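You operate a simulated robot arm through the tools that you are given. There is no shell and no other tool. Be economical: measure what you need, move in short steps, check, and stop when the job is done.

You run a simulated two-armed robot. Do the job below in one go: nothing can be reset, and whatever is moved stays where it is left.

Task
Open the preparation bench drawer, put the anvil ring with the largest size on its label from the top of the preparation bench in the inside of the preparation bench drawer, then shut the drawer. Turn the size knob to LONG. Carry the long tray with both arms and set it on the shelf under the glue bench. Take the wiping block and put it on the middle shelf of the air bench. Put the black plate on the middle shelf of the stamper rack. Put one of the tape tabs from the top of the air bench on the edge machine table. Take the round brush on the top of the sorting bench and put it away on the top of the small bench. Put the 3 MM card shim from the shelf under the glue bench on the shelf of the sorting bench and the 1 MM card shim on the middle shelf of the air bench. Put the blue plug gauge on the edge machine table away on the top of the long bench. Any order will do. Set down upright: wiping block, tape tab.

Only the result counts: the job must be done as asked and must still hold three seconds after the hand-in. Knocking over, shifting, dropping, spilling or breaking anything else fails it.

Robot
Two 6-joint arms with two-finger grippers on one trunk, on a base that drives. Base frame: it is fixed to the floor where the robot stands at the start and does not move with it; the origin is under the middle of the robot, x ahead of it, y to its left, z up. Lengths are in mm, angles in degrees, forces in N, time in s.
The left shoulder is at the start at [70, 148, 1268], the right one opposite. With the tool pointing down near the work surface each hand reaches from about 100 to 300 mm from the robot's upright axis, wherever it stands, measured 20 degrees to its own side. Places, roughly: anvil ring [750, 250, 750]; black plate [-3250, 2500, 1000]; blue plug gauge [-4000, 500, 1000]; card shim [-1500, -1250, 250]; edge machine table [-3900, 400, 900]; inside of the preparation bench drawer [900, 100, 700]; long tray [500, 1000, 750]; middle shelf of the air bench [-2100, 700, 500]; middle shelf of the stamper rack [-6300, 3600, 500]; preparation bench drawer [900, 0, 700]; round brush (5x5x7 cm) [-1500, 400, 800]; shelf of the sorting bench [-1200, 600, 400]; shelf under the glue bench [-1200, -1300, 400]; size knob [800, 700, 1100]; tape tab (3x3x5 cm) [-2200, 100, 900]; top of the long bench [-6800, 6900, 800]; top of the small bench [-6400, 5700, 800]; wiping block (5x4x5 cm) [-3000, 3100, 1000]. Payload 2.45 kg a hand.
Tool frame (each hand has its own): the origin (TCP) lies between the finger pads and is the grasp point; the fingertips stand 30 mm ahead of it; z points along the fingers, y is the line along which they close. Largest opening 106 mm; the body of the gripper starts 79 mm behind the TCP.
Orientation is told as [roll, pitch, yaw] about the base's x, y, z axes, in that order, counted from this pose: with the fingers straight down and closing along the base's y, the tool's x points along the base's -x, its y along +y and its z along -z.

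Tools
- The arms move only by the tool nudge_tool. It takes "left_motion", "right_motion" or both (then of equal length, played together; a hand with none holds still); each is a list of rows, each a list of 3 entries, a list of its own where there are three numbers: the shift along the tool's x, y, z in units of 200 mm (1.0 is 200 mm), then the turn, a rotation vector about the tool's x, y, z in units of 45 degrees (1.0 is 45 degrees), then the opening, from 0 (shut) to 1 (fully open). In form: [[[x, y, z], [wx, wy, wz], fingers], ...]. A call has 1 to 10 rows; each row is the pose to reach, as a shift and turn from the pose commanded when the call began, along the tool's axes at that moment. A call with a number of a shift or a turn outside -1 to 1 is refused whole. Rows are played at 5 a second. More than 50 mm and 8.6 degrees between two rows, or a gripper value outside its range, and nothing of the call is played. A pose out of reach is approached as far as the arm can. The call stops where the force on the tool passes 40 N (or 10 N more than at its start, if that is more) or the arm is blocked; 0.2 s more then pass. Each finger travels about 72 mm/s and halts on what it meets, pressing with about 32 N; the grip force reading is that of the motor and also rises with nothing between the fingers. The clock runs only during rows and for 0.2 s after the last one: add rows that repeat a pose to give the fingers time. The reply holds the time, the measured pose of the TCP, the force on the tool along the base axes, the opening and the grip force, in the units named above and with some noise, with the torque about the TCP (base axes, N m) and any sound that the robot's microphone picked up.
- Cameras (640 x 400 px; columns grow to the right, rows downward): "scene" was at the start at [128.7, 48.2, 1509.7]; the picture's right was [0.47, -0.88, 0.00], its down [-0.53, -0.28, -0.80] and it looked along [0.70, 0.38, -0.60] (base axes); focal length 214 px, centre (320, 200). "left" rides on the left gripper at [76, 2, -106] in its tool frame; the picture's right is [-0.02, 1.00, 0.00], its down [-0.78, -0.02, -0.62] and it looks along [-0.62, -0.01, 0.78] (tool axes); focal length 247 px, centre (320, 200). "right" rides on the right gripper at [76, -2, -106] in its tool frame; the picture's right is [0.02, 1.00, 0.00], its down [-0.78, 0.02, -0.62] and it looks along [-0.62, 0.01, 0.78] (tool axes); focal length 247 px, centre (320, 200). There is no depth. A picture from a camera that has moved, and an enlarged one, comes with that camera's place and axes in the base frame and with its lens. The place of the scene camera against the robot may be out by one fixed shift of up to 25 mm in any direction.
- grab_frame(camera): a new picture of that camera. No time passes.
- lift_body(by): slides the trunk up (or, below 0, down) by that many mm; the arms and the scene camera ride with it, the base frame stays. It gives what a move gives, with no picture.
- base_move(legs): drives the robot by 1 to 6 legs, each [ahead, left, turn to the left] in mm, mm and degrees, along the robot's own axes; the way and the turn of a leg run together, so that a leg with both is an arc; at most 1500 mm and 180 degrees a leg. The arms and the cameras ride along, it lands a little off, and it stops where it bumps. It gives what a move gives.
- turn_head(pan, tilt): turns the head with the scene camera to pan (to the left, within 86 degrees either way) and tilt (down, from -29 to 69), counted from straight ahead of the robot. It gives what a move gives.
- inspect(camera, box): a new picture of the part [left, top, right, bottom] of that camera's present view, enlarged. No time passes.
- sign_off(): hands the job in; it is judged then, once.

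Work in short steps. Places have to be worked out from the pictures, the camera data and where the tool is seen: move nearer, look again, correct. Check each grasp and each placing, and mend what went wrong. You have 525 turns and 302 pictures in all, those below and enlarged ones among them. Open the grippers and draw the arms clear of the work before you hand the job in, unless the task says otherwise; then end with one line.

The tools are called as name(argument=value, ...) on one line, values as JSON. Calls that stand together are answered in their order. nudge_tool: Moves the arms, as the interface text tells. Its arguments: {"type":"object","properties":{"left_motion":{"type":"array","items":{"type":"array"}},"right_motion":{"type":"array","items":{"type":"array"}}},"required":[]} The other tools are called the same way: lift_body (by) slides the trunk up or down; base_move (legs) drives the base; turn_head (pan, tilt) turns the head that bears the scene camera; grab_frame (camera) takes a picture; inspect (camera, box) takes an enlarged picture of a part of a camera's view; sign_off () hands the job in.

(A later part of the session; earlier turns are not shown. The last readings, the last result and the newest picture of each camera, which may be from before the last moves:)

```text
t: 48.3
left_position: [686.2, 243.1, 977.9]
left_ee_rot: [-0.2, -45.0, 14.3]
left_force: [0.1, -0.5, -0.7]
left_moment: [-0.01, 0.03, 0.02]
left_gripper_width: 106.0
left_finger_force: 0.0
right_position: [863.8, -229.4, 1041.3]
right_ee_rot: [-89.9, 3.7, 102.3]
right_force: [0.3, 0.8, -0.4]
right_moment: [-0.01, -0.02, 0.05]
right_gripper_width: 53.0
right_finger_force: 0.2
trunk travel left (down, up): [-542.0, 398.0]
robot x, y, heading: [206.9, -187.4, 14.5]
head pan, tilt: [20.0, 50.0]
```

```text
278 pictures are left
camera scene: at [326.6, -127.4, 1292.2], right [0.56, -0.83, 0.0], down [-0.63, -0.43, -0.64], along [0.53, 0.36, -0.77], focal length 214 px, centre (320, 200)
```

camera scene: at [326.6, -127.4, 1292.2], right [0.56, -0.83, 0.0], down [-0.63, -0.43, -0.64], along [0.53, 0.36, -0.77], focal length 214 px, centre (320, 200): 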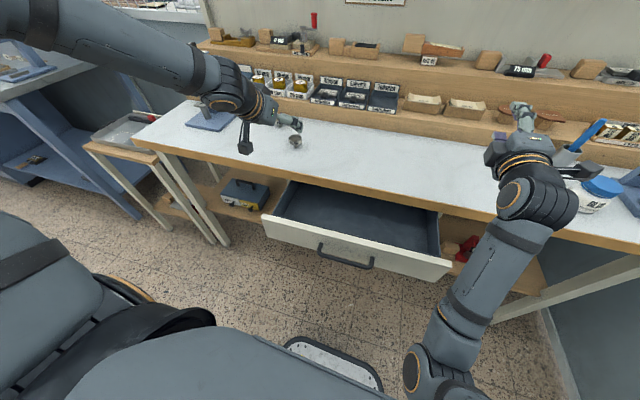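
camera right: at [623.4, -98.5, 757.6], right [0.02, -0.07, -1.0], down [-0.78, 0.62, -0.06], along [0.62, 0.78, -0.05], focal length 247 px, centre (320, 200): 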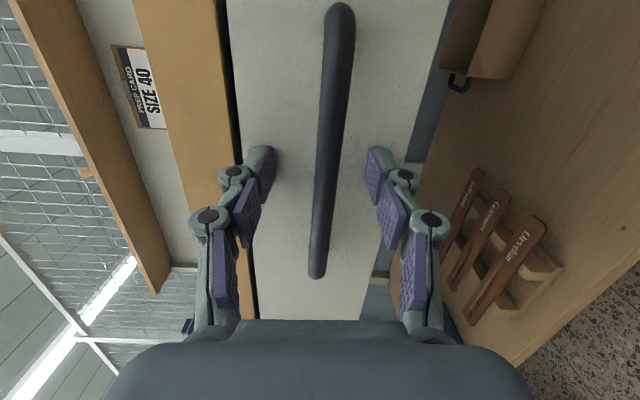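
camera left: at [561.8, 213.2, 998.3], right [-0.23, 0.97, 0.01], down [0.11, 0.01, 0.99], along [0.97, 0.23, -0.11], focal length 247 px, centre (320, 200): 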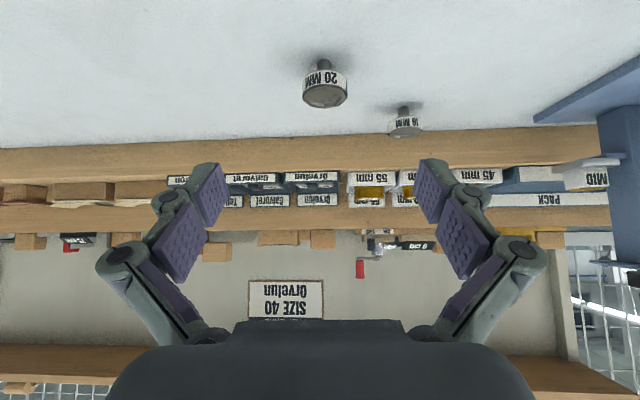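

The ring shows at (773, 268), matching. I drive 88 mm ahead over it.

base_move(legs=[[88, 3, 0]])

grab_frame(camera="left")

```text
t: 49.4
left_position: [770.3, 268.1, 975.5]
left_ee_rot: [-0.3, -44.9, 14.4]
left_force: [0.8, 1.3, -0.5]
left_moment: [0.03, 0.02, 0.02]
left_gripper_width: 105.9
left_finger_force: 0.0
right_position: [947.2, -204.9, 1040.7]
right_ee_rot: [-89.8, 3.6, 102.2]
right_force: [0.8, -0.5, -1.3]
right_moment: [-0.01, -0.01, 0.0]
right_gripper_width: 53.2
right_finger_force: 0.0
trunk travel left (down, up): [-542.0, 398.0]
robot x, y, heading: [295.8, -165.7, 14.5]
head pan, tilt: [20.0, 50.0]
```

```text
277 pictures are left
camera left: at [645.6, 237.6, 998.2], right [-0.23, 0.97, 0.01], down [0.11, 0.01, 0.99], along [0.97, 0.23, -0.11], focal length 247 px, centre (320, 200)
```

left: 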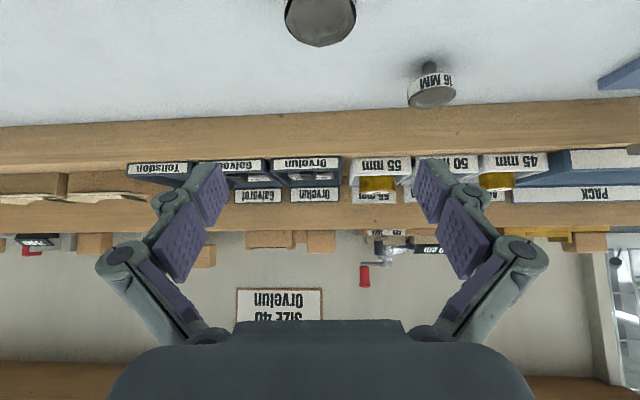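

The ring lies straight under the hand. I lower the trunk 97 mm and close the left fingers on the disc.

lift_body(by=-98)

grab_frame(camera="left")

```text
t: 50.7
left_position: [769.4, 267.0, 879.9]
left_ee_rot: [-0.2, -45.1, 14.3]
left_force: [0.3, 0.8, -0.6]
left_moment: [0.06, 0.0, 0.02]
left_gripper_width: 106.1
left_finger_force: 0.0
right_position: [946.5, -205.5, 943.7]
right_ee_rot: [-89.8, 3.6, 102.3]
right_force: [0.2, -0.3, 0.1]
right_moment: [-0.01, 0.01, 0.0]
right_gripper_width: 53.1
right_finger_force: 0.1
trunk travel left (down, up): [-444.0, 496.0]
robot x, y, heading: [296.0, -166.4, 14.1]
head pan, tilt: [20.0, 50.0]
```

```text
276 pictures are left
camera left: at [644.7, 237.3, 900.7], right [-0.23, 0.97, 0.01], down [0.11, 0.01, 0.99], along [0.97, 0.23, -0.11], focal length 247 px, centre (320, 200)
```

left: 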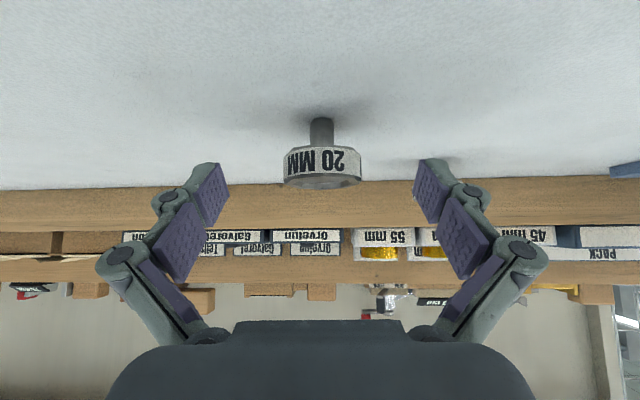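

The disc sits slightly low between the pads, so I lower 5 mm more and close.

lift_body(by=-5)

nudge_tool(left_motion=[[[0, 0, 0], [0, 0, 0], 0.6], [[0, 0, 0], [0, 0, 0], 0.3], [[0, 0, 0], [0, 0, 0], 0.2], [[0, 0, 0], [0, 0, 0], 0.1], [[0, 0, 0], [0, 0, 0], 0.1]])

lift_body(by=90)

grab_frame(camera="left")

```text
t: 51.2
left_position: [770.6, 265.9, 873.3]
left_ee_rot: [-0.3, -45.1, 14.3]
left_force: [0.1, -0.5, -0.3]
left_moment: [-0.04, 0.03, -0.02]
left_gripper_width: 106.1
left_finger_force: 0.0
right_position: [948.0, -205.6, 938.2]
right_ee_rot: [-89.8, 3.6, 102.4]
right_force: [0.3, -0.7, -0.5]
right_moment: [-0.02, 0.01, -0.01]
right_gripper_width: 53.1
right_finger_force: 0.0
trunk travel left (down, up): [-439.0, 501.0]
robot x, y, heading: [295.8, -164.6, 14.1]
head pan, tilt: [20.0, 50.0]
```

```text
t: 52.5
left_position: [770.0, 265.8, 874.4]
left_ee_rot: [-0.1, -45.1, 14.4]
left_force: [0.0, 0.2, 1.5]
left_moment: [-0.01, -0.04, 0.02]
left_gripper_width: 40.2
left_finger_force: 31.7
right_position: [946.5, -205.3, 939.7]
right_ee_rot: [-89.8, 3.7, 102.3]
right_force: [-0.6, 0.4, -1.3]
right_moment: [0.01, 0.03, 0.0]
right_gripper_width: 52.9
right_finger_force: 0.1
trunk travel left (down, up): [-439.0, 501.0]
robot x, y, heading: [295.6, -164.1, 14.2]
head pan, tilt: [20.0, 50.0]
```

```text
t: 53.7
left_position: [770.4, 267.1, 963.4]
left_ee_rot: [-0.3, -45.0, 14.4]
left_force: [0.9, -0.5, -2.0]
left_moment: [0.01, 0.0, 0.01]
left_gripper_width: 40.4
left_finger_force: 32.3
right_position: [946.5, -205.9, 1028.7]
right_ee_rot: [-89.8, 3.6, 102.3]
right_force: [1.3, -1.0, 0.3]
right_moment: [-0.02, 0.02, -0.01]
right_gripper_width: 53.1
right_finger_force: 0.1
trunk travel left (down, up): [-529.0, 411.0]
robot x, y, heading: [298.3, -161.6, 14.2]
head pan, tilt: [20.0, 50.0]
```

```text
275 pictures are left
camera left: at [645.3, 237.7, 985.2], right [-0.23, 0.97, 0.01], down [0.11, 0.01, 0.99], along [0.97, 0.23, -0.11], focal length 247 px, centre (320, 200)
```

left: 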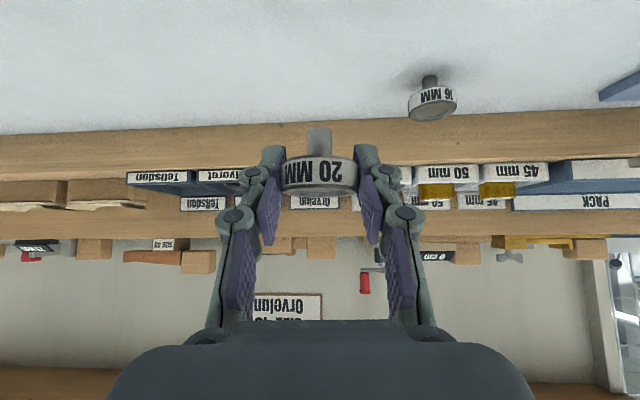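

Ring 20 MM is held. I drive back 205 mm and right 165 mm so it hangs over the open drawer, then look.

base_move(legs=[[-205, 0, 0], [0, -165, 0]])

turn_head(pan=20, tilt=45)

grab_frame(camera="scene")

grab_frame(camera="left")

```text
t: 56.4
left_position: [614.5, 55.9, 963.9]
left_ee_rot: [-0.3, -45.1, 14.1]
left_force: [-0.2, -0.6, -1.5]
left_moment: [0.01, 0.01, -0.01]
left_gripper_width: 40.1
left_finger_force: 31.7
right_position: [788.1, -416.4, 1028.3]
right_ee_rot: [-89.8, 3.6, 102.2]
right_force: [-0.3, 0.1, 0.3]
right_moment: [0.02, 0.01, 0.01]
right_gripper_width: 52.8
right_finger_force: 0.0
trunk travel left (down, up): [-529.0, 411.0]
robot x, y, heading: [135.3, -374.6, 13.8]
head pan, tilt: [20.0, 50.0]
```

```text
t: 57.0
left_position: [612.3, 55.1, 963.4]
left_ee_rot: [-0.2, -45.1, 14.2]
left_force: [0.2, 0.0, -2.1]
left_moment: [-0.01, 0.01, -0.01]
left_gripper_width: 40.1
left_finger_force: 31.7
right_position: [788.3, -416.7, 1028.6]
right_ee_rot: [-89.8, 3.6, 102.2]
right_force: [0.5, -0.2, 0.8]
right_moment: [0.0, -0.01, 0.0]
right_gripper_width: 53.3
right_finger_force: 0.0
trunk travel left (down, up): [-529.0, 411.0]
robot x, y, heading: [138.7, -376.2, 14.1]
head pan, tilt: [20.0, 45.0]
```

```text
274 pictures are left
camera scene: at [256.2, -311.5, 1286.1], right [0.56, -0.83, 0.0], down [-0.59, -0.4, -0.71], along [0.58, 0.4, -0.71], focal length 214 px, centre (320, 200)
```

scene: 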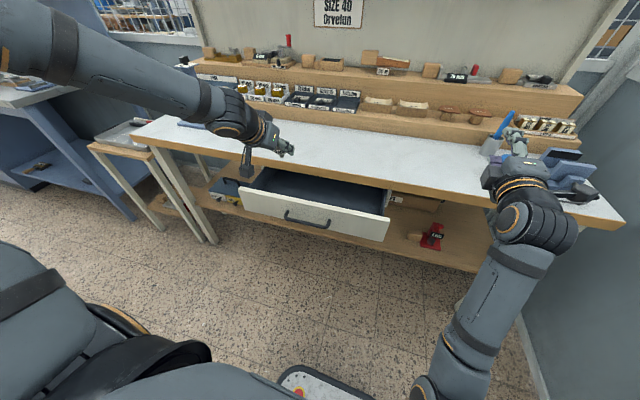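

```text
273 pictures are left
camera left: at [488.4, 26.0, 985.4], right [-0.23, 0.97, 0.01], down [0.11, 0.01, 0.99], along [0.97, 0.23, -0.11], focal length 247 px, centre (320, 200)
```

left: 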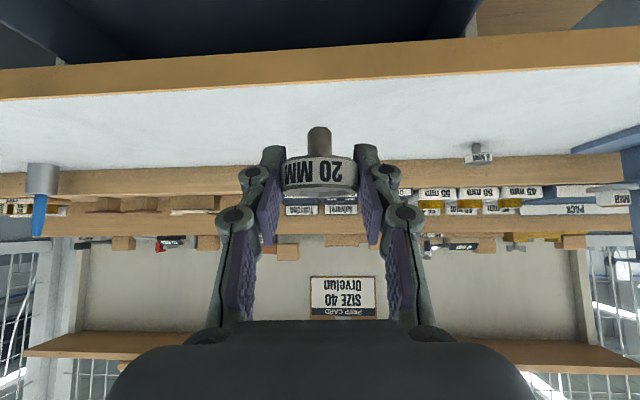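

The ring hangs over the drawer. Lowering now would bring the right hand down by the bench edge, so I first raise the right hand 190 mm.

nudge_tool(right_motion=[[[0, -0.16, 0], [0, 0, 0], 0.5], [[0, -0.32, 0], [0, 0, 0], 0.5], [[0, -0.48, 0], [0, 0, 0], 0.5], [[0, -0.64, 0], [0, 0, 0], 0.5], [[0, -0.8, 0], [0, 0, 0], 0.5], [[0, -0.95, 0], [0, 0, 0], 0.5], [[0, -0.95, 0], [0, 0, 0], 0.5]])

inspect(camera="scene", box=[220, 100, 420, 250])

```text
t: 58.6
left_position: [613.8, 54.7, 963.9]
left_ee_rot: [-0.2, -45.1, 14.2]
left_force: [-0.3, -1.4, -1.9]
left_moment: [0.01, 0.03, 0.03]
left_gripper_width: 40.3
left_finger_force: 31.6
right_position: [787.1, -406.3, 1218.9]
right_ee_rot: [-89.8, 3.6, 102.2]
right_force: [-0.1, 0.3, -0.2]
right_moment: [-0.02, 0.0, -0.03]
right_gripper_width: 52.9
right_finger_force: 0.1
trunk travel left (down, up): [-529.0, 411.0]
robot x, y, heading: [140.5, -379.2, 14.2]
head pan, tilt: [20.0, 45.0]
```

```text
2.67 times, centred on (320, 175) of scene
camera zoom: at [256.4, -311.5, 1286.1], right [0.56, -0.83, 0.0], down [-0.59, -0.4, -0.71], along [0.59, 0.4, -0.71], focal length 572 px, centre (320, 267)
```

zoom: 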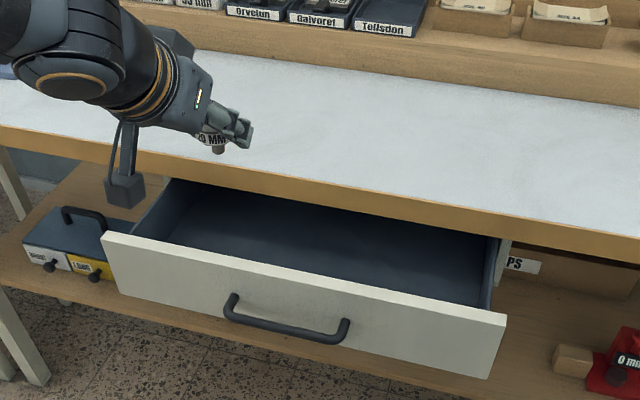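

The hand must clear the front panel, so I shift to 43 mm further in and 60 mm left, away from the handle, then lower to just above the drawer.

base_move(legs=[[43, 60, 0]])

lift_body(by=-150)

grab_frame(camera="left")

grab_frame(camera="scene")

```text
t: 59.7
left_position: [641.6, 126.2, 964.0]
left_ee_rot: [-0.2, -45.0, 14.1]
left_force: [0.6, 0.1, -2.5]
left_moment: [0.0, 0.0, 0.02]
left_gripper_width: 40.2
left_finger_force: 32.6
right_position: [814.4, -337.0, 1218.0]
right_ee_rot: [-89.8, 3.6, 102.2]
right_force: [0.0, 1.4, 0.6]
right_moment: [0.0, 0.01, -0.05]
right_gripper_width: 53.1
right_finger_force: 0.1
trunk travel left (down, up): [-529.0, 411.0]
robot x, y, heading: [164.9, -306.4, 13.9]
head pan, tilt: [20.0, 45.0]
```

```text
t: 61.4
left_position: [640.7, 125.1, 813.9]
left_ee_rot: [-0.2, -45.1, 14.1]
left_force: [-0.8, 0.3, -2.2]
left_moment: [0.03, 0.02, 0.01]
left_gripper_width: 40.0
left_finger_force: 32.1
right_position: [814.1, -336.9, 1067.8]
right_ee_rot: [-89.7, 3.6, 102.2]
right_force: [0.3, 0.2, 0.5]
right_moment: [0.0, 0.0, 0.01]
right_gripper_width: 53.2
right_finger_force: 0.0
trunk travel left (down, up): [-379.0, 561.0]
robot x, y, heading: [165.4, -307.3, 14.2]
head pan, tilt: [20.0, 45.0]
```

```text
271 pictures are left
camera left: at [515.6, 96.0, 835.5], right [-0.23, 0.97, 0.01], down [0.11, 0.01, 0.99], along [0.97, 0.23, -0.11], focal length 247 px, centre (320, 200)
```

left: 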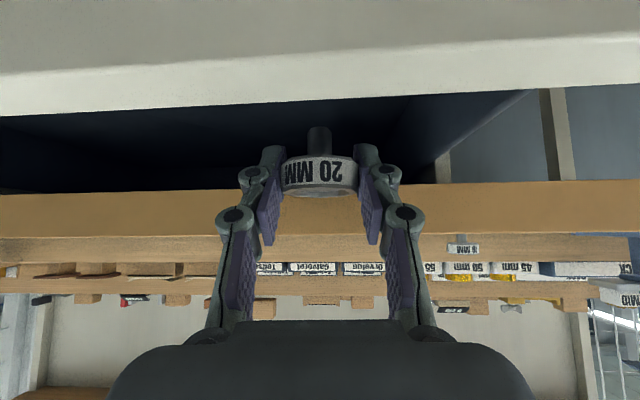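

```text
270 pictures are left
camera scene: at [283.3, -241.5, 1136.1], right [0.56, -0.83, 0.0], down [-0.59, -0.4, -0.71], along [0.59, 0.4, -0.71], focal length 214 px, centre (320, 200)
```

scene: 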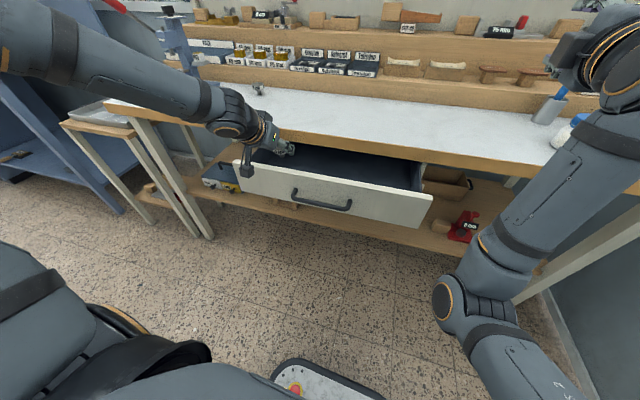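

Panel top is near z 803 and the bench underside near 809. I go 18 mm further in for clearance and lower by 62 mm.

base_move(legs=[[18, 0, 0]])

lift_body(by=-62)

grab_frame(camera="left")

```text
t: 62.2
left_position: [658.0, 130.3, 812.6]
left_ee_rot: [-0.3, -45.0, 14.2]
left_force: [-0.2, -0.9, -2.4]
left_moment: [0.02, 0.04, 0.0]
left_gripper_width: 40.0
left_finger_force: 31.7
right_position: [832.9, -331.8, 1067.6]
right_ee_rot: [-89.8, 3.5, 102.2]
right_force: [0.1, 0.2, -1.3]
right_moment: [0.01, -0.01, -0.02]
right_gripper_width: 52.9
right_finger_force: 0.0
trunk travel left (down, up): [-379.0, 561.0]
robot x, y, heading: [182.5, -304.1, 14.3]
head pan, tilt: [20.0, 45.0]
```

```text
t: 63.2
left_position: [658.6, 128.9, 752.0]
left_ee_rot: [-0.1, -45.0, 14.3]
left_force: [-0.6, 0.5, -2.0]
left_moment: [0.0, 0.04, 0.01]
left_gripper_width: 39.9
left_finger_force: 31.7
right_position: [831.1, -332.3, 1006.9]
right_ee_rot: [-89.7, 3.5, 102.3]
right_force: [0.1, 0.0, 0.5]
right_moment: [0.01, 0.0, -0.02]
right_gripper_width: 53.0
right_finger_force: 0.1
trunk travel left (down, up): [-317.0, 623.0]
robot x, y, heading: [185.9, -302.3, 14.3]
head pan, tilt: [20.0, 45.0]
```

```text
269 pictures are left
camera left: at [532.7, 100.6, 773.1], right [-0.23, 0.97, 0.01], down [0.11, 0.01, 0.99], along [0.97, 0.23, -0.11], focal length 247 px, centre (320, 200)
```

left: 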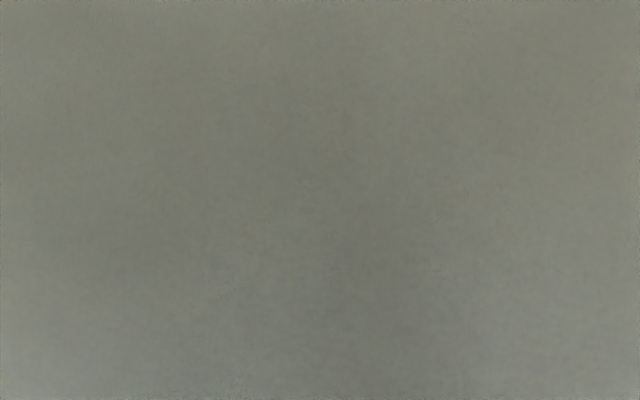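

The camera now faces the panel. I feel for the drawer floor in small steps.

lift_body(by=-7)

lift_body(by=-5)

inspect(camera="scene", box=[220, 90, 340, 180])

```text
t: 63.8
left_position: [657.0, 129.9, 749.3]
left_ee_rot: [-0.1, -45.5, 14.1]
left_force: [-0.3, 3.0, 26.0]
left_moment: [-0.49, 0.66, 0.04]
left_gripper_width: 40.3
left_finger_force: 32.0
right_position: [829.4, -333.0, 1002.9]
right_ee_rot: [-90.0, 3.5, 102.1]
right_force: [-0.4, 0.0, -0.5]
right_moment: [0.03, 0.02, 0.02]
right_gripper_width: 52.9
right_finger_force: 0.0
trunk travel left (down, up): [-310.0, 630.0]
robot x, y, heading: [181.5, -301.6, 13.9]
head pan, tilt: [20.0, 45.0]
```

```text
t: 64.1
left_position: [660.0, 129.3, 749.9]
left_ee_rot: [-0.3, -45.9, 14.3]
left_force: [1.5, -0.8, 15.4]
left_moment: [-0.36, 0.24, -0.08]
left_gripper_width: 39.9
left_finger_force: 31.1
right_position: [831.6, -333.8, 998.0]
right_ee_rot: [-89.8, 3.5, 102.2]
right_force: [0.6, -0.1, -0.1]
right_moment: [-0.01, -0.02, -0.01]
right_gripper_width: 53.0
right_finger_force: 0.0
trunk travel left (down, up): [-308.0, 632.0]
robot x, y, heading: [185.3, -302.0, 13.8]
head pan, tilt: [20.0, 45.0]
stopped: the force on the tool passed its limit at 44 N (the readings are from after the stop); the commanded pose is now the measured one
```

```text
4.44 times, centred on (280, 135) of scene
camera zoom: at [300.3, -238.5, 1065.8], right [0.56, -0.83, 0.0], down [-0.59, -0.4, -0.71], along [0.59, 0.4, -0.71], focal length 953 px, centre (498, 489)
```

zoom: 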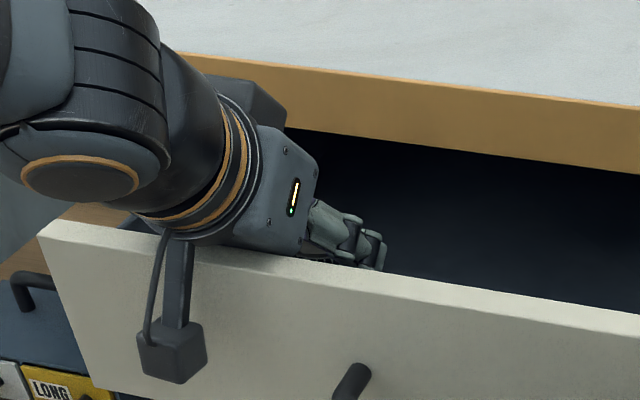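

Contact: the ring is on or very near the floor. I open the fingers moderately.

nudge_tool(left_motion=[[[0, 0, 0], [0, 0, 0], 0.45], [[0, 0, 0], [0, 0, 0], 0.6], [[0, 0, 0], [0, 0, 0], 0.6], [[0, 0, 0], [0, 0, 0], 0.6]])

lift_body(by=100)

base_move(legs=[[-60, 0, 0]])

grab_frame(camera="scene")

grab_frame(camera="left")

```text
t: 65.1
left_position: [659.0, 131.5, 746.2]
left_ee_rot: [-0.2, -45.5, 14.4]
left_force: [-1.1, 0.9, 1.2]
left_moment: [-0.03, 0.0, -0.02]
left_gripper_width: 63.7
left_finger_force: 0.0
right_position: [830.6, -331.6, 998.8]
right_ee_rot: [-89.7, 3.7, 102.2]
right_force: [-0.3, 0.1, -0.5]
right_moment: [0.0, 0.03, 0.0]
right_gripper_width: 53.2
right_finger_force: 0.1
trunk travel left (down, up): [-308.0, 632.0]
robot x, y, heading: [183.9, -303.5, 14.1]
head pan, tilt: [20.0, 45.0]
```

```text
t: 66.5
left_position: [661.2, 131.3, 846.8]
left_ee_rot: [-0.4, -45.5, 14.5]
left_force: [0.8, -0.7, -0.1]
left_moment: [0.0, -0.01, 0.01]
left_gripper_width: 63.6
left_finger_force: 0.0
right_position: [831.2, -330.8, 1098.6]
right_ee_rot: [-89.8, 3.7, 102.2]
right_force: [0.7, 0.2, -0.6]
right_moment: [0.05, 0.0, 0.01]
right_gripper_width: 52.8
right_finger_force: 0.0
trunk travel left (down, up): [-408.0, 532.0]
robot x, y, heading: [180.7, -304.2, 14.4]
head pan, tilt: [20.0, 45.0]
```

```text
t: 67.4
left_position: [598.6, 118.2, 847.8]
left_ee_rot: [-0.3, -45.6, 14.6]
left_force: [-1.1, -0.5, 1.0]
left_moment: [0.0, -0.05, 0.0]
left_gripper_width: 63.5
left_finger_force: 0.0
right_position: [771.8, -346.3, 1099.8]
right_ee_rot: [-89.8, 3.6, 102.3]
right_force: [-0.6, 0.0, 0.7]
right_moment: [-0.01, 0.02, -0.03]
right_gripper_width: 53.1
right_finger_force: 0.1
trunk travel left (down, up): [-408.0, 532.0]
robot x, y, heading: [121.5, -315.9, 14.3]
head pan, tilt: [20.0, 45.0]
```

```text
267 pictures are left
camera scene: at [240.5, -252.2, 1166.1], right [0.56, -0.83, 0.0], down [-0.58, -0.4, -0.71], along [0.59, 0.4, -0.71], focal length 214 px, centre (320, 200)
```

scene: 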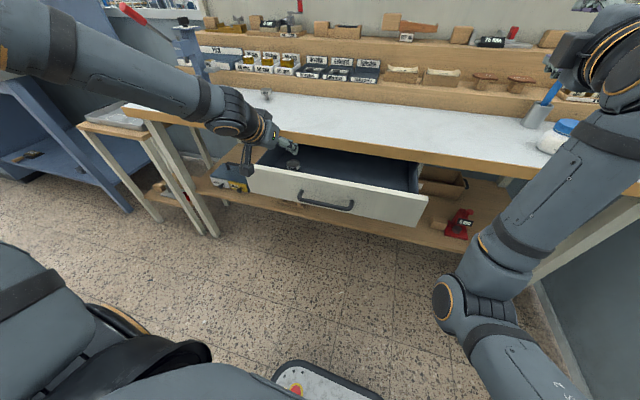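

```text
266 pictures are left
camera left: at [474.1, 86.5, 868.3], right [-0.23, 0.97, 0.01], down [0.1, 0.01, 0.99], along [0.97, 0.23, -0.1], focal length 247 px, centre (320, 200)
```

left: 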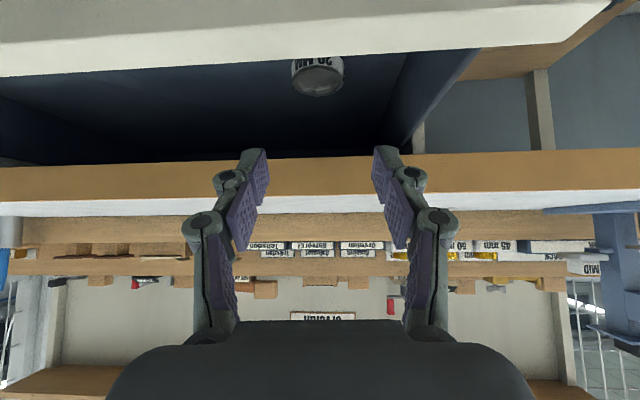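

The ring stands in the drawer. Next I back off and shift left so the right hand faces the panel centre, and lower the right hand while closing it as a fist to push.

base_move(legs=[[-160, 0, 0], [0, 347, 0]])

nudge_tool(right_motion=[[[0, 0.16, 0], [0, 0, 0], 0.3], [[0, 0.33, 0], [0, 0, 0], 0], [[0, 0.5, 0], [0, 0, 0], 0], [[0, 0.66, 0], [0, 0, 0], 0], [[0, 0.83, 0], [0, 0, 0], 0], [[0, 1.0, 0], [0, 0, 0], 0], [[0, 1.0, 0], [0, 0, 0], 0]])

nudge_tool(right_motion=[[[0, 0.15, 0], [0, 0, 0], 0], [[0, 0.3, 0], [0, 0, 0], 0], [[0, 0.45, 0], [0, 0, 0], 0], [[0, 0.59, 0], [0, 0, 0], 0], [[0, 0.59, 0], [0, 0, 0], 0]])

grab_frame(camera="right")

```text
t: 70.7
left_position: [362.1, 413.6, 846.7]
left_ee_rot: [-0.3, -45.5, 14.5]
left_force: [0.2, 0.6, -0.2]
left_moment: [-0.05, 0.01, -0.01]
left_gripper_width: 63.5
left_finger_force: 0.2
right_position: [534.1, -48.7, 1098.5]
right_ee_rot: [-89.8, 3.6, 102.3]
right_force: [-0.1, -0.3, 0.0]
right_moment: [-0.03, -0.03, -0.01]
right_gripper_width: 53.0
right_finger_force: 0.2
trunk travel left (down, up): [-408.0, 532.0]
robot x, y, heading: [-118.0, -22.3, 14.2]
head pan, tilt: [20.0, 45.0]
```

```text
t: 72.3
left_position: [363.1, 413.9, 846.4]
left_ee_rot: [-0.3, -45.6, 14.4]
left_force: [-0.5, 0.4, 0.1]
left_moment: [-0.02, 0.01, -0.01]
left_gripper_width: 63.9
left_finger_force: 0.1
right_position: [537.5, -61.8, 896.9]
right_ee_rot: [-89.9, 3.7, 102.2]
right_force: [-0.4, 0.4, -0.6]
right_moment: [-0.03, 0.0, 0.01]
right_gripper_width: 0.1
right_finger_force: 28.7
trunk travel left (down, up): [-408.0, 532.0]
robot x, y, heading: [-114.9, -19.2, 14.3]
head pan, tilt: [20.0, 45.0]
```

```text
t: 73.5
left_position: [364.0, 414.3, 846.4]
left_ee_rot: [-0.3, -45.5, 14.4]
left_force: [-1.0, 0.2, 0.0]
left_moment: [-0.03, 0.01, -0.01]
left_gripper_width: 63.6
left_finger_force: 0.1
right_position: [538.7, -71.0, 780.9]
right_ee_rot: [-89.8, 3.7, 102.2]
right_force: [-0.6, 0.3, -0.1]
right_moment: [0.0, 0.03, -0.01]
right_gripper_width: 0.0
right_finger_force: 28.9
trunk travel left (down, up): [-408.0, 532.0]
robot x, y, heading: [-110.7, -17.3, 14.0]
head pan, tilt: [20.0, 45.0]
```

```text
265 pictures are left
camera right: at [451.2, -167.5, 787.4], right [0.01, -0.08, -1.0], down [-0.77, 0.63, -0.06], along [0.63, 0.77, -0.05], focal length 247 px, centre (320, 200)
```

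right: 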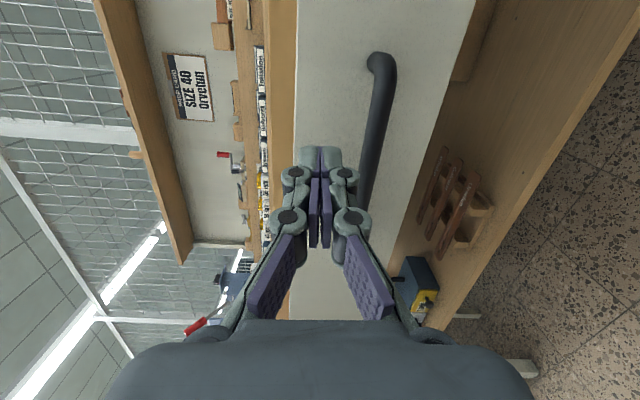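

The fist points at the panel above the handle. I push it shut with the base.

base_move(legs=[[205, 5, 0]])

grab_frame(camera="right")

```text
t: 75.1
left_position: [544.3, 462.1, 847.2]
left_ee_rot: [-0.4, -45.5, 14.1]
left_force: [-0.6, 0.5, -0.2]
left_moment: [-0.01, 0.03, -0.03]
left_gripper_width: 63.7
left_finger_force: 0.0
right_position: [715.7, -24.1, 780.7]
right_ee_rot: [-89.6, 3.5, 102.1]
right_force: [-5.3, 0.0, -0.4]
right_moment: [-0.03, -0.03, 0.1]
right_gripper_width: 0.0
right_finger_force: 28.5
trunk travel left (down, up): [-408.0, 532.0]
robot x, y, heading: [65.8, 29.7, 13.6]
head pan, tilt: [20.0, 45.0]
stopped in leg 1: the force on the tool passed its limit at 149 N (the readings are from after the stop); the commanded pose is now the measured one
```

```text
264 pictures are left
camera right: at [628.2, -120.5, 786.7], right [0.01, -0.08, -1.0], down [-0.77, 0.63, -0.06], along [0.64, 0.77, -0.06], focal length 247 px, centre (320, 200)
```

right: 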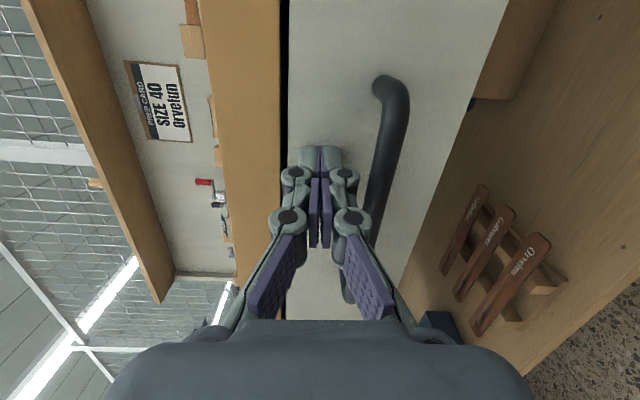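

The drawer is shut hard against its stop. Now I back off a little and look at the press knob.

base_move(legs=[[-120, 0, 0]])

lift_body(by=300)

turn_head(pan=25, tilt=25)

grab_frame(camera="scene")

```text
t: 76.3
left_position: [425.9, 433.9, 846.4]
left_ee_rot: [-0.3, -45.4, 14.3]
left_force: [-0.6, -0.8, 0.4]
left_moment: [0.02, 0.01, 0.01]
left_gripper_width: 63.4
left_finger_force: 0.2
right_position: [597.5, -52.4, 780.0]
right_ee_rot: [-89.6, 3.6, 102.1]
right_force: [-0.3, -0.1, 1.7]
right_moment: [0.0, -0.02, -0.01]
right_gripper_width: 0.0
right_finger_force: 28.6
trunk travel left (down, up): [-408.0, 532.0]
robot x, y, heading: [-49.6, 1.8, 14.0]
head pan, tilt: [20.0, 45.0]
```

```text
t: 79.3
left_position: [427.3, 434.3, 1145.6]
left_ee_rot: [-0.3, -45.5, 14.4]
left_force: [0.0, -0.4, -0.5]
left_moment: [0.0, 0.0, 0.0]
left_gripper_width: 63.6
left_finger_force: 0.0
right_position: [599.6, -52.5, 1079.8]
right_ee_rot: [-89.5, 3.6, 102.1]
right_force: [0.5, -0.1, -0.1]
right_moment: [-0.01, 0.02, -0.03]
right_gripper_width: 0.0
right_finger_force: 28.6
trunk travel left (down, up): [-708.0, 232.0]
robot x, y, heading: [-50.0, 0.1, 14.0]
head pan, tilt: [20.0, 45.0]
```

```text
t: 80.1
left_position: [427.0, 433.8, 1147.2]
left_ee_rot: [-0.4, -45.4, 14.3]
left_force: [0.5, -0.3, 0.3]
left_moment: [0.01, 0.02, 0.02]
left_gripper_width: 63.7
left_finger_force: 0.1
right_position: [598.7, -52.5, 1080.1]
right_ee_rot: [-89.4, 3.5, 102.1]
right_force: [0.4, -0.1, 0.7]
right_moment: [0.01, -0.01, 0.01]
right_gripper_width: 0.2
right_finger_force: 28.9
trunk travel left (down, up): [-708.0, 232.0]
robot x, y, heading: [-52.5, 3.9, 14.1]
head pan, tilt: [25.0, 25.0]
```

```text
263 pictures are left
camera scene: at [71.8, 78.8, 1496.4], right [0.63, -0.78, 0.0], down [-0.33, -0.27, -0.91], along [0.7, 0.57, -0.42], focal length 214 px, centre (320, 200)
```

scene: 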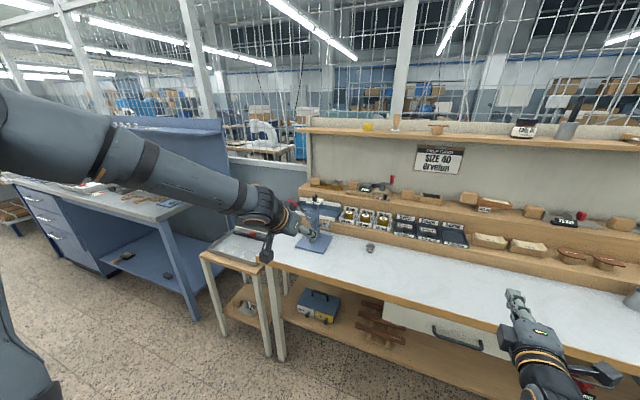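

The left hand hides the press from the head camera, so I look with the left hand camera.

grab_frame(camera="left")

```text
262 pictures are left
camera left: at [302.0, 404.3, 1167.3], right [-0.23, 0.97, 0.01], down [0.11, 0.01, 0.99], along [0.97, 0.23, -0.11], focal length 247 px, centre (320, 200)
```

left: 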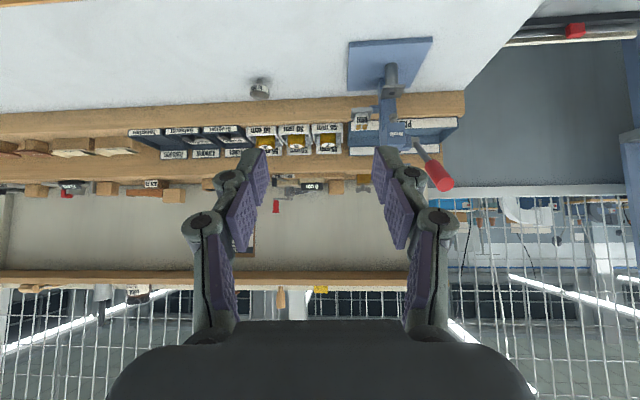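

A finger hides the knob. I shift the base 140 mm left to see it between the fingers.

base_move(legs=[[0, 140, 0]])

inspect(camera="left", box=[230, 30, 430, 180])

```text
t: 81.5
left_position: [396.5, 565.5, 1147.4]
left_ee_rot: [-0.2, -45.4, 14.1]
left_force: [0.6, -0.7, -0.3]
left_moment: [0.0, 0.02, -0.02]
left_gripper_width: 63.4
left_finger_force: 0.0
right_position: [566.0, 79.9, 1078.8]
right_ee_rot: [-89.4, 3.6, 102.0]
right_force: [0.0, -1.1, 0.0]
right_moment: [0.01, -0.02, -0.03]
right_gripper_width: 0.0
right_finger_force: 29.3
trunk travel left (down, up): [-708.0, 232.0]
robot x, y, heading: [-82.2, 131.2, 13.9]
head pan, tilt: [25.0, 25.0]
```

```text
2.67 times, centred on (330, 105) of left
camera zoom: at [269.9, 537.2, 1167.8], right [-0.23, 0.97, 0.01], down [0.11, 0.01, 0.99], along [0.97, 0.23, -0.11], focal length 659 px, centre (293, 453)
```

zoom: 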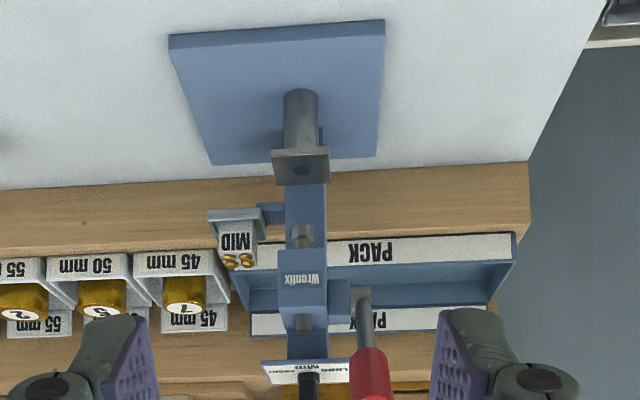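

Combining the two views, the knob is at about (789, 677, 1044). The head camera should now see over the hand.

inspect(camera="scene", box=[260, 150, 420, 250])

```text
4.00 times, centred on (340, 200) of scene
camera zoom: at [38.9, 212.1, 1496.5], right [0.63, -0.78, 0.0], down [-0.33, -0.26, -0.91], along [0.71, 0.57, -0.42], focal length 858 px, centre (240, 200)
```

zoom: 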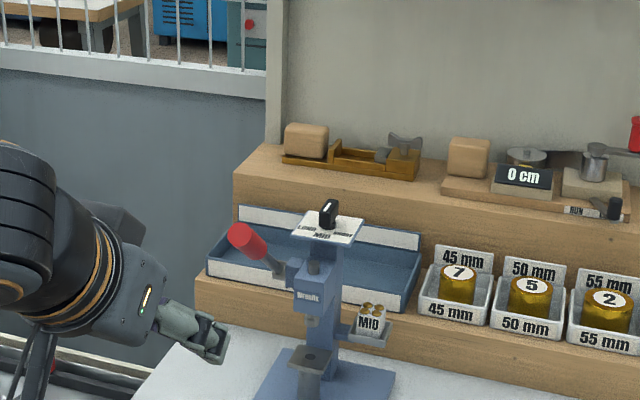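

I zoom further on the plate.

inspect(camera="scene", box=[328, 196, 356, 214])

```text
16.00 times, centred on (342, 205) of scene
camera zoom: at [38.9, 212.1, 1496.5], right [0.63, -0.78, 0.0], down [-0.33, -0.26, -0.91], along [0.71, 0.57, -0.42], focal length 3432 px, centre (-32, 120)
```

zoom: 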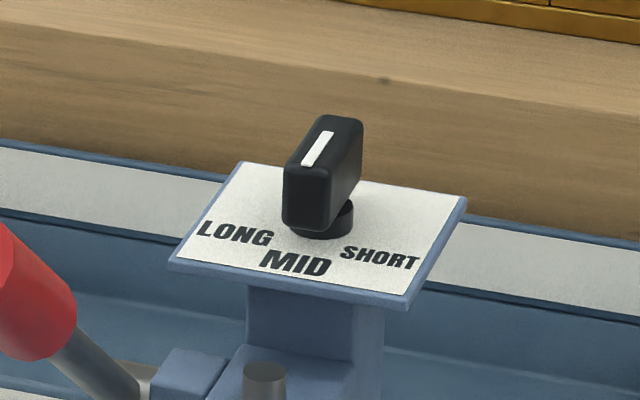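

The wing knob points at MID; LONG lies about 50° clockwise from above. A hand pointing down must twist it, and only the right arm reached far enough that way at the start. I turn the right hand back to pointing down, in two halves.

nudge_tool(right_motion=[[[0, 0, 0], [-0.1, 0.1, 0.1], 0.5], [[0, 0, 0], [-0.2, 0.2, 0.2], 0.5], [[0, 0, 0], [-0.3, 0.3, 0.3], 0.5], [[0, 0, 0], [-0.4, 0.4, 0.4], 0.5], [[0, 0, 0], [-0.5, 0.5, 0.5], 0.5], [[0, 0, 0], [-0.6, 0.6, 0.6], 0.5], [[0, 0, 0], [-0.7, 0.7, 0.7], 0.5], [[0, 0, 0], [-0.77, 0.77, 0.77], 0.5], [[0, 0, 0], [-0.77, 0.77, 0.77], 0.5]])

nudge_tool(right_motion=[[[0, 0, 0], [-0.1, 0.1, 0.1], 0.5], [[0, 0, 0], [-0.2, 0.2, 0.2], 0.5], [[0, 0, 0], [-0.3, 0.3, 0.3], 0.5], [[0, 0, 0], [-0.4, 0.4, 0.4], 0.5], [[0, 0, 0], [-0.5, 0.5, 0.5], 0.5], [[0, 0, 0], [-0.6, 0.6, 0.6], 0.5], [[0, 0, 0], [-0.7, 0.7, 0.7], 0.5], [[0, 0, 0], [-0.77, 0.77, 0.77], 0.5], [[0, 0, 0], [-0.77, 0.77, 0.77], 0.5]])

```text
t: 82.3
left_position: [395.9, 567.7, 1145.7]
left_ee_rot: [-0.4, -45.4, 14.1]
left_force: [-0.2, -0.4, 0.1]
left_moment: [-0.01, -0.03, 0.05]
left_gripper_width: 63.7
left_finger_force: 0.2
right_position: [571.9, 37.3, 1070.5]
right_ee_rot: [-77.3, 2.1, 85.1]
right_force: [-0.5, -0.7, 0.1]
right_moment: [-0.05, -0.02, -0.01]
right_gripper_width: 53.0
right_finger_force: 0.0
right hand out of reach, approached as far as the arm can: row 4
trunk travel left (down, up): [-708.0, 232.0]
robot x, y, heading: [-84.0, 137.1, 13.8]
head pan, tilt: [25.0, 25.0]
stopped in row 4 (right hand): the arm was blocked; the commanded pose is now the measured one
```

```text
t: 83.1
left_position: [394.9, 566.9, 1146.8]
left_ee_rot: [-0.5, -45.5, 14.1]
left_force: [0.2, -0.5, -0.2]
left_moment: [-0.02, 0.01, -0.01]
left_gripper_width: 63.4
left_finger_force: 0.0
right_position: [580.0, -9.3, 1072.7]
right_ee_rot: [-68.8, 1.9, 67.5]
right_force: [1.0, 1.2, 0.2]
right_moment: [0.03, 0.0, 0.01]
right_gripper_width: 52.8
right_finger_force: 0.1
trunk travel left (down, up): [-708.0, 232.0]
robot x, y, heading: [-85.4, 139.2, 14.0]
head pan, tilt: [25.0, 25.0]
stopped in row 3 (right hand): the arm was blocked; the commanded pose is now the measured one
```

The turn is being held up, perhaps by fast wrist motion. I repeat with smaller steps per row along the direct rotation.

nudge_tool(right_motion=[[[0, 0, 0], [-0.0715, 0.034, 0.053], 0.5], [[0, 0, 0], [-0.143, 0.068, 0.106], 0.5], [[0, 0, 0], [-0.2145, 0.102, 0.159], 0.5], [[0, 0, 0], [-0.286, 0.136, 0.212], 0.5], [[0, 0, 0], [-0.3575, 0.17, 0.265], 0.5], [[0, 0, 0], [-0.429, 0.204, 0.318], 0.5], [[0, 0, 0], [-0.5, 0.237, 0.372], 0.5], [[0, 0, 0], [-0.572, 0.271, 0.425], 0.5], [[0, 0, 0], [-0.6435, 0.305, 0.478], 0.5], [[0, 0, 0], [-0.715, 0.339, 0.531], 0.5]])

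turn_head(pan=-40, tilt=40)

grab_frame(camera="scene")

```text
t: 85.3
left_position: [396.6, 566.6, 1146.7]
left_ee_rot: [-0.2, -45.5, 14.1]
left_force: [-0.4, 0.5, -0.4]
left_moment: [-0.03, 0.0, 0.0]
left_gripper_width: 63.6
left_finger_force: 0.1
right_position: [579.7, -9.5, 1072.5]
right_ee_rot: [-34.5, -7.5, 41.2]
right_force: [-0.2, -0.4, -0.3]
right_moment: [0.01, 0.03, -0.04]
right_gripper_width: 53.0
right_finger_force: 0.0
trunk travel left (down, up): [-708.0, 232.0]
robot x, y, heading: [-85.1, 137.0, 13.9]
head pan, tilt: [25.0, 25.0]
```

```text
t: 86.7
left_position: [393.7, 567.3, 1146.1]
left_ee_rot: [-0.4, -45.5, 14.1]
left_force: [0.3, -0.6, -0.2]
left_moment: [0.0, 0.02, 0.01]
left_gripper_width: 63.7
left_finger_force: 0.1
right_position: [579.2, -10.3, 1072.3]
right_ee_rot: [-34.6, -7.5, 41.1]
right_force: [0.3, -0.3, -0.1]
right_moment: [0.0, 0.02, -0.01]
right_gripper_width: 53.3
right_finger_force: 0.1
trunk travel left (down, up): [-708.0, 232.0]
robot x, y, heading: [-83.6, 135.9, 14.0]
head pan, tilt: [-40.0, 40.0]
```

```text
258 pictures are left
camera scene: at [43.1, 118.6, 1473.1], right [-0.44, -0.9, 0.0], down [-0.58, 0.28, -0.77], along [0.69, -0.34, -0.64], focal length 214 px, centre (320, 200)
```

scene: 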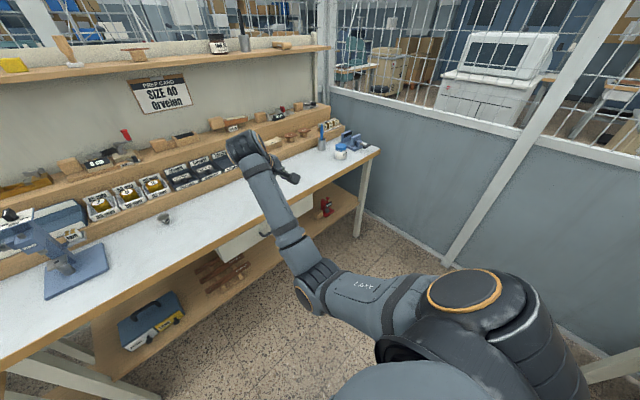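

Slow steps work exactly. I finish the remaining half of the turn the same way.

nudge_tool(right_motion=[[[0, 0, 0], [-0.0715, 0.034, 0.053], 0.5], [[0, 0, 0], [-0.143, 0.068, 0.106], 0.5], [[0, 0, 0], [-0.2145, 0.102, 0.159], 0.5], [[0, 0, 0], [-0.286, 0.136, 0.212], 0.5], [[0, 0, 0], [-0.3575, 0.17, 0.265], 0.5], [[0, 0, 0], [-0.429, 0.204, 0.318], 0.5], [[0, 0, 0], [-0.5, 0.237, 0.372], 0.5], [[0, 0, 0], [-0.572, 0.271, 0.425], 0.5], [[0, 0, 0], [-0.6435, 0.305, 0.478], 0.5], [[0, 0, 0], [-0.715, 0.339, 0.531], 0.5]])

```text
t: 88.9
left_position: [394.9, 567.4, 1146.3]
left_ee_rot: [-0.2, -45.4, 14.1]
left_force: [1.3, 0.3, 0.0]
left_moment: [0.03, 0.01, -0.02]
left_gripper_width: 63.7
left_finger_force: 0.1
right_position: [630.3, -5.3, 1060.8]
right_ee_rot: [0.1, 0.1, 14.0]
right_force: [0.9, -0.5, 0.3]
right_moment: [0.01, 0.02, -0.03]
right_gripper_width: 53.1
right_finger_force: 0.1
right hand out of reach, approached as far as the arm can: row 2, 3, 4, 5, 6, 7, 8, 9, 10
trunk travel left (down, up): [-708.0, 232.0]
robot x, y, heading: [-84.5, 135.1, 13.7]
head pan, tilt: [-40.0, 40.0]
```

The right hand points down with 660 mm of forward reach. I bring it 190 mm inward, slowly, so the base need not go so far left.

nudge_tool(right_motion=[[[0, 0.1, 0], [0, 0, 0], 0.5], [[0, 0.2, 0], [0, 0, 0], 0.5], [[0, 0.3, 0], [0, 0, 0], 0.5], [[0, 0.4, 0], [0, 0, 0], 0.5], [[0, 0.5, 0], [0, 0, 0], 0.5], [[0, 0.6, 0], [0, 0, 0], 0.5], [[0, 0.7, 0], [0, 0, 0], 0.5], [[0, 0.8, 0], [0, 0, 0], 0.5], [[0, 0.9, 0], [0, 0, 0], 0.5], [[0, 0.95, 0], [0, 0, 0], 0.5]])

```text
t: 91.1
left_position: [395.4, 567.4, 1146.4]
left_ee_rot: [-0.4, -45.6, 14.2]
left_force: [0.5, -0.1, 0.5]
left_moment: [-0.02, -0.02, -0.02]
left_gripper_width: 63.7
left_finger_force: 0.0
right_position: [583.9, 179.9, 1063.0]
right_ee_rot: [0.0, -0.1, 14.0]
right_force: [-0.4, -0.3, 0.2]
right_moment: [-0.03, 0.0, 0.02]
right_gripper_width: 53.2
right_finger_force: 0.1
right hand out of reach, approached as far as the arm can: row 2, 3, 4, 5, 6, 7, 8
trunk travel left (down, up): [-708.0, 232.0]
robot x, y, heading: [-87.2, 138.9, 13.8]
head pan, tilt: [-40.0, 40.0]
```

Now I raise the trunk for clearance and drive left 433 mm, then look at what stands in front.

lift_body(by=110)

base_move(legs=[[0, 433, 0]])

turn_head(pan=15, tilt=50)

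grab_frame(camera="scene")

grab_frame(camera="right")

```text
t: 92.5
left_position: [394.9, 567.5, 1256.3]
left_ee_rot: [-0.4, -45.5, 14.1]
left_force: [0.4, 0.4, -0.3]
left_moment: [-0.02, -0.01, 0.01]
left_gripper_width: 63.7
left_finger_force: 0.1
right_position: [583.6, 178.5, 1172.8]
right_ee_rot: [0.1, 0.1, 14.2]
right_force: [-0.6, -0.5, 0.1]
right_moment: [-0.03, -0.05, -0.03]
right_gripper_width: 53.1
right_finger_force: 0.1
trunk travel left (down, up): [-818.0, 122.0]
robot x, y, heading: [-80.7, 139.5, 13.6]
head pan, tilt: [-40.0, 40.0]
```

```text
t: 95.1
left_position: [294.1, 975.0, 1256.7]
left_ee_rot: [-0.2, -45.5, 14.0]
left_force: [0.2, 0.3, 0.3]
left_moment: [0.03, 0.0, 0.0]
left_gripper_width: 63.6
left_finger_force: 0.0
right_position: [483.6, 587.1, 1172.8]
right_ee_rot: [0.1, 0.0, 14.1]
right_force: [-0.2, -0.4, 0.9]
right_moment: [0.02, 0.02, 0.01]
right_gripper_width: 53.0
right_finger_force: 0.1
trunk travel left (down, up): [-818.0, 122.0]
robot x, y, heading: [-178.3, 542.5, 14.1]
head pan, tilt: [-40.0, 40.0]
```

```text
t: 96.3
left_position: [294.9, 975.8, 1256.4]
left_ee_rot: [-0.2, -45.4, 14.3]
left_force: [-0.9, 0.2, 0.3]
left_moment: [0.03, -0.03, -0.01]
left_gripper_width: 63.9
left_finger_force: 0.0
right_position: [483.3, 587.2, 1173.4]
right_ee_rot: [0.0, 0.0, 14.1]
right_force: [-0.2, 0.5, -0.5]
right_moment: [0.0, 0.0, 0.03]
right_gripper_width: 52.9
right_finger_force: 0.0
trunk travel left (down, up): [-818.0, 122.0]
robot x, y, heading: [-182.7, 540.9, 14.3]
head pan, tilt: [15.0, 50.0]
```

```text
257 pictures are left
camera scene: at [-66.3, 601.1, 1569.0], right [0.48, -0.88, 0.0], down [-0.67, -0.37, -0.64], along [0.56, 0.31, -0.77], focal length 214 px, centre (320, 200)
```

scene: 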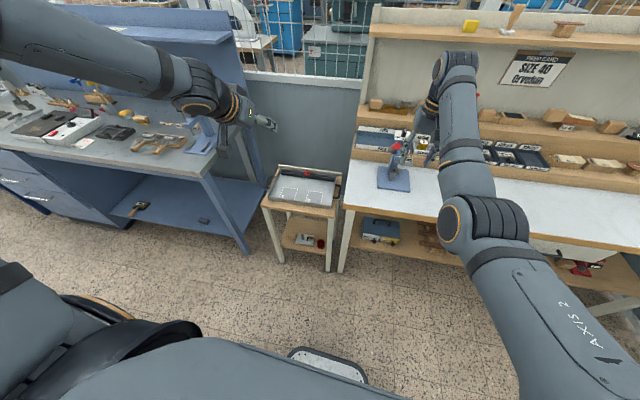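

```text
256 pictures are left
camera right: at [410.0, 567.6, 1279.2], right [-0.27, 0.96, 0.0], down [0.76, 0.21, 0.62], along [0.6, 0.17, -0.78], focal length 247 px, centre (320, 200)
```

right: 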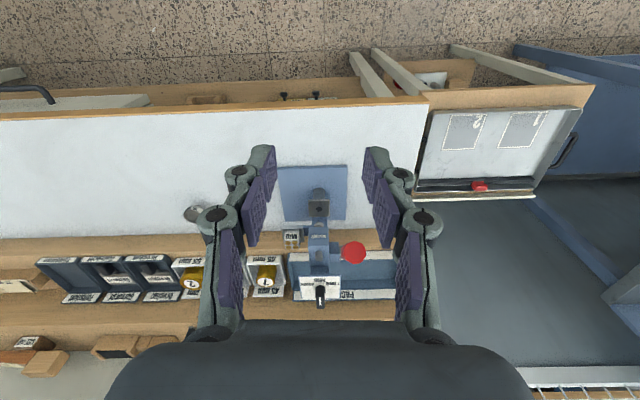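

The knob is straight ahead in the right camera, at about (789, 676, 1045). I drive ahead 255 mm and left 12 mm, then look again.

base_move(legs=[[258, 12, 0]])

grab_frame(camera="right")

```text
t: 98.2
left_position: [544.5, 1050.2, 1257.6]
left_ee_rot: [-0.4, -45.6, 14.3]
left_force: [-0.7, 0.2, -0.7]
left_moment: [0.0, -0.01, -0.02]
left_gripper_width: 63.8
left_finger_force: 0.0
right_position: [734.6, 661.1, 1174.4]
right_ee_rot: [0.0, 0.0, 14.1]
right_force: [0.2, -0.6, 0.0]
right_moment: [-0.02, -0.01, 0.01]
right_gripper_width: 53.1
right_finger_force: 0.1
trunk travel left (down, up): [-818.0, 122.0]
robot x, y, heading: [67.9, 616.7, 13.9]
head pan, tilt: [15.0, 50.0]
```

```text
255 pictures are left
camera right: at [660.4, 641.9, 1280.4], right [-0.26, 0.96, 0.0], down [0.75, 0.21, 0.62], along [0.6, 0.17, -0.78], focal length 247 px, centre (320, 200)
```

right: 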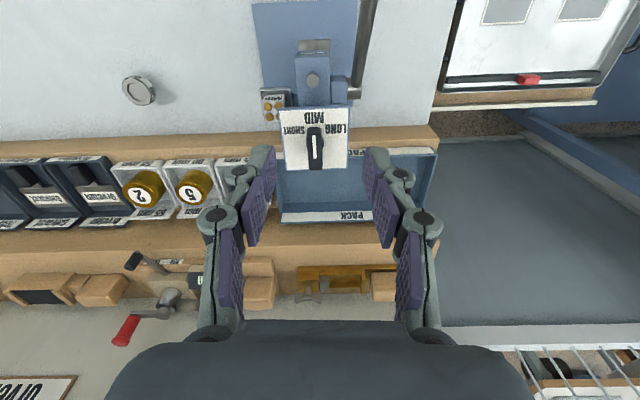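

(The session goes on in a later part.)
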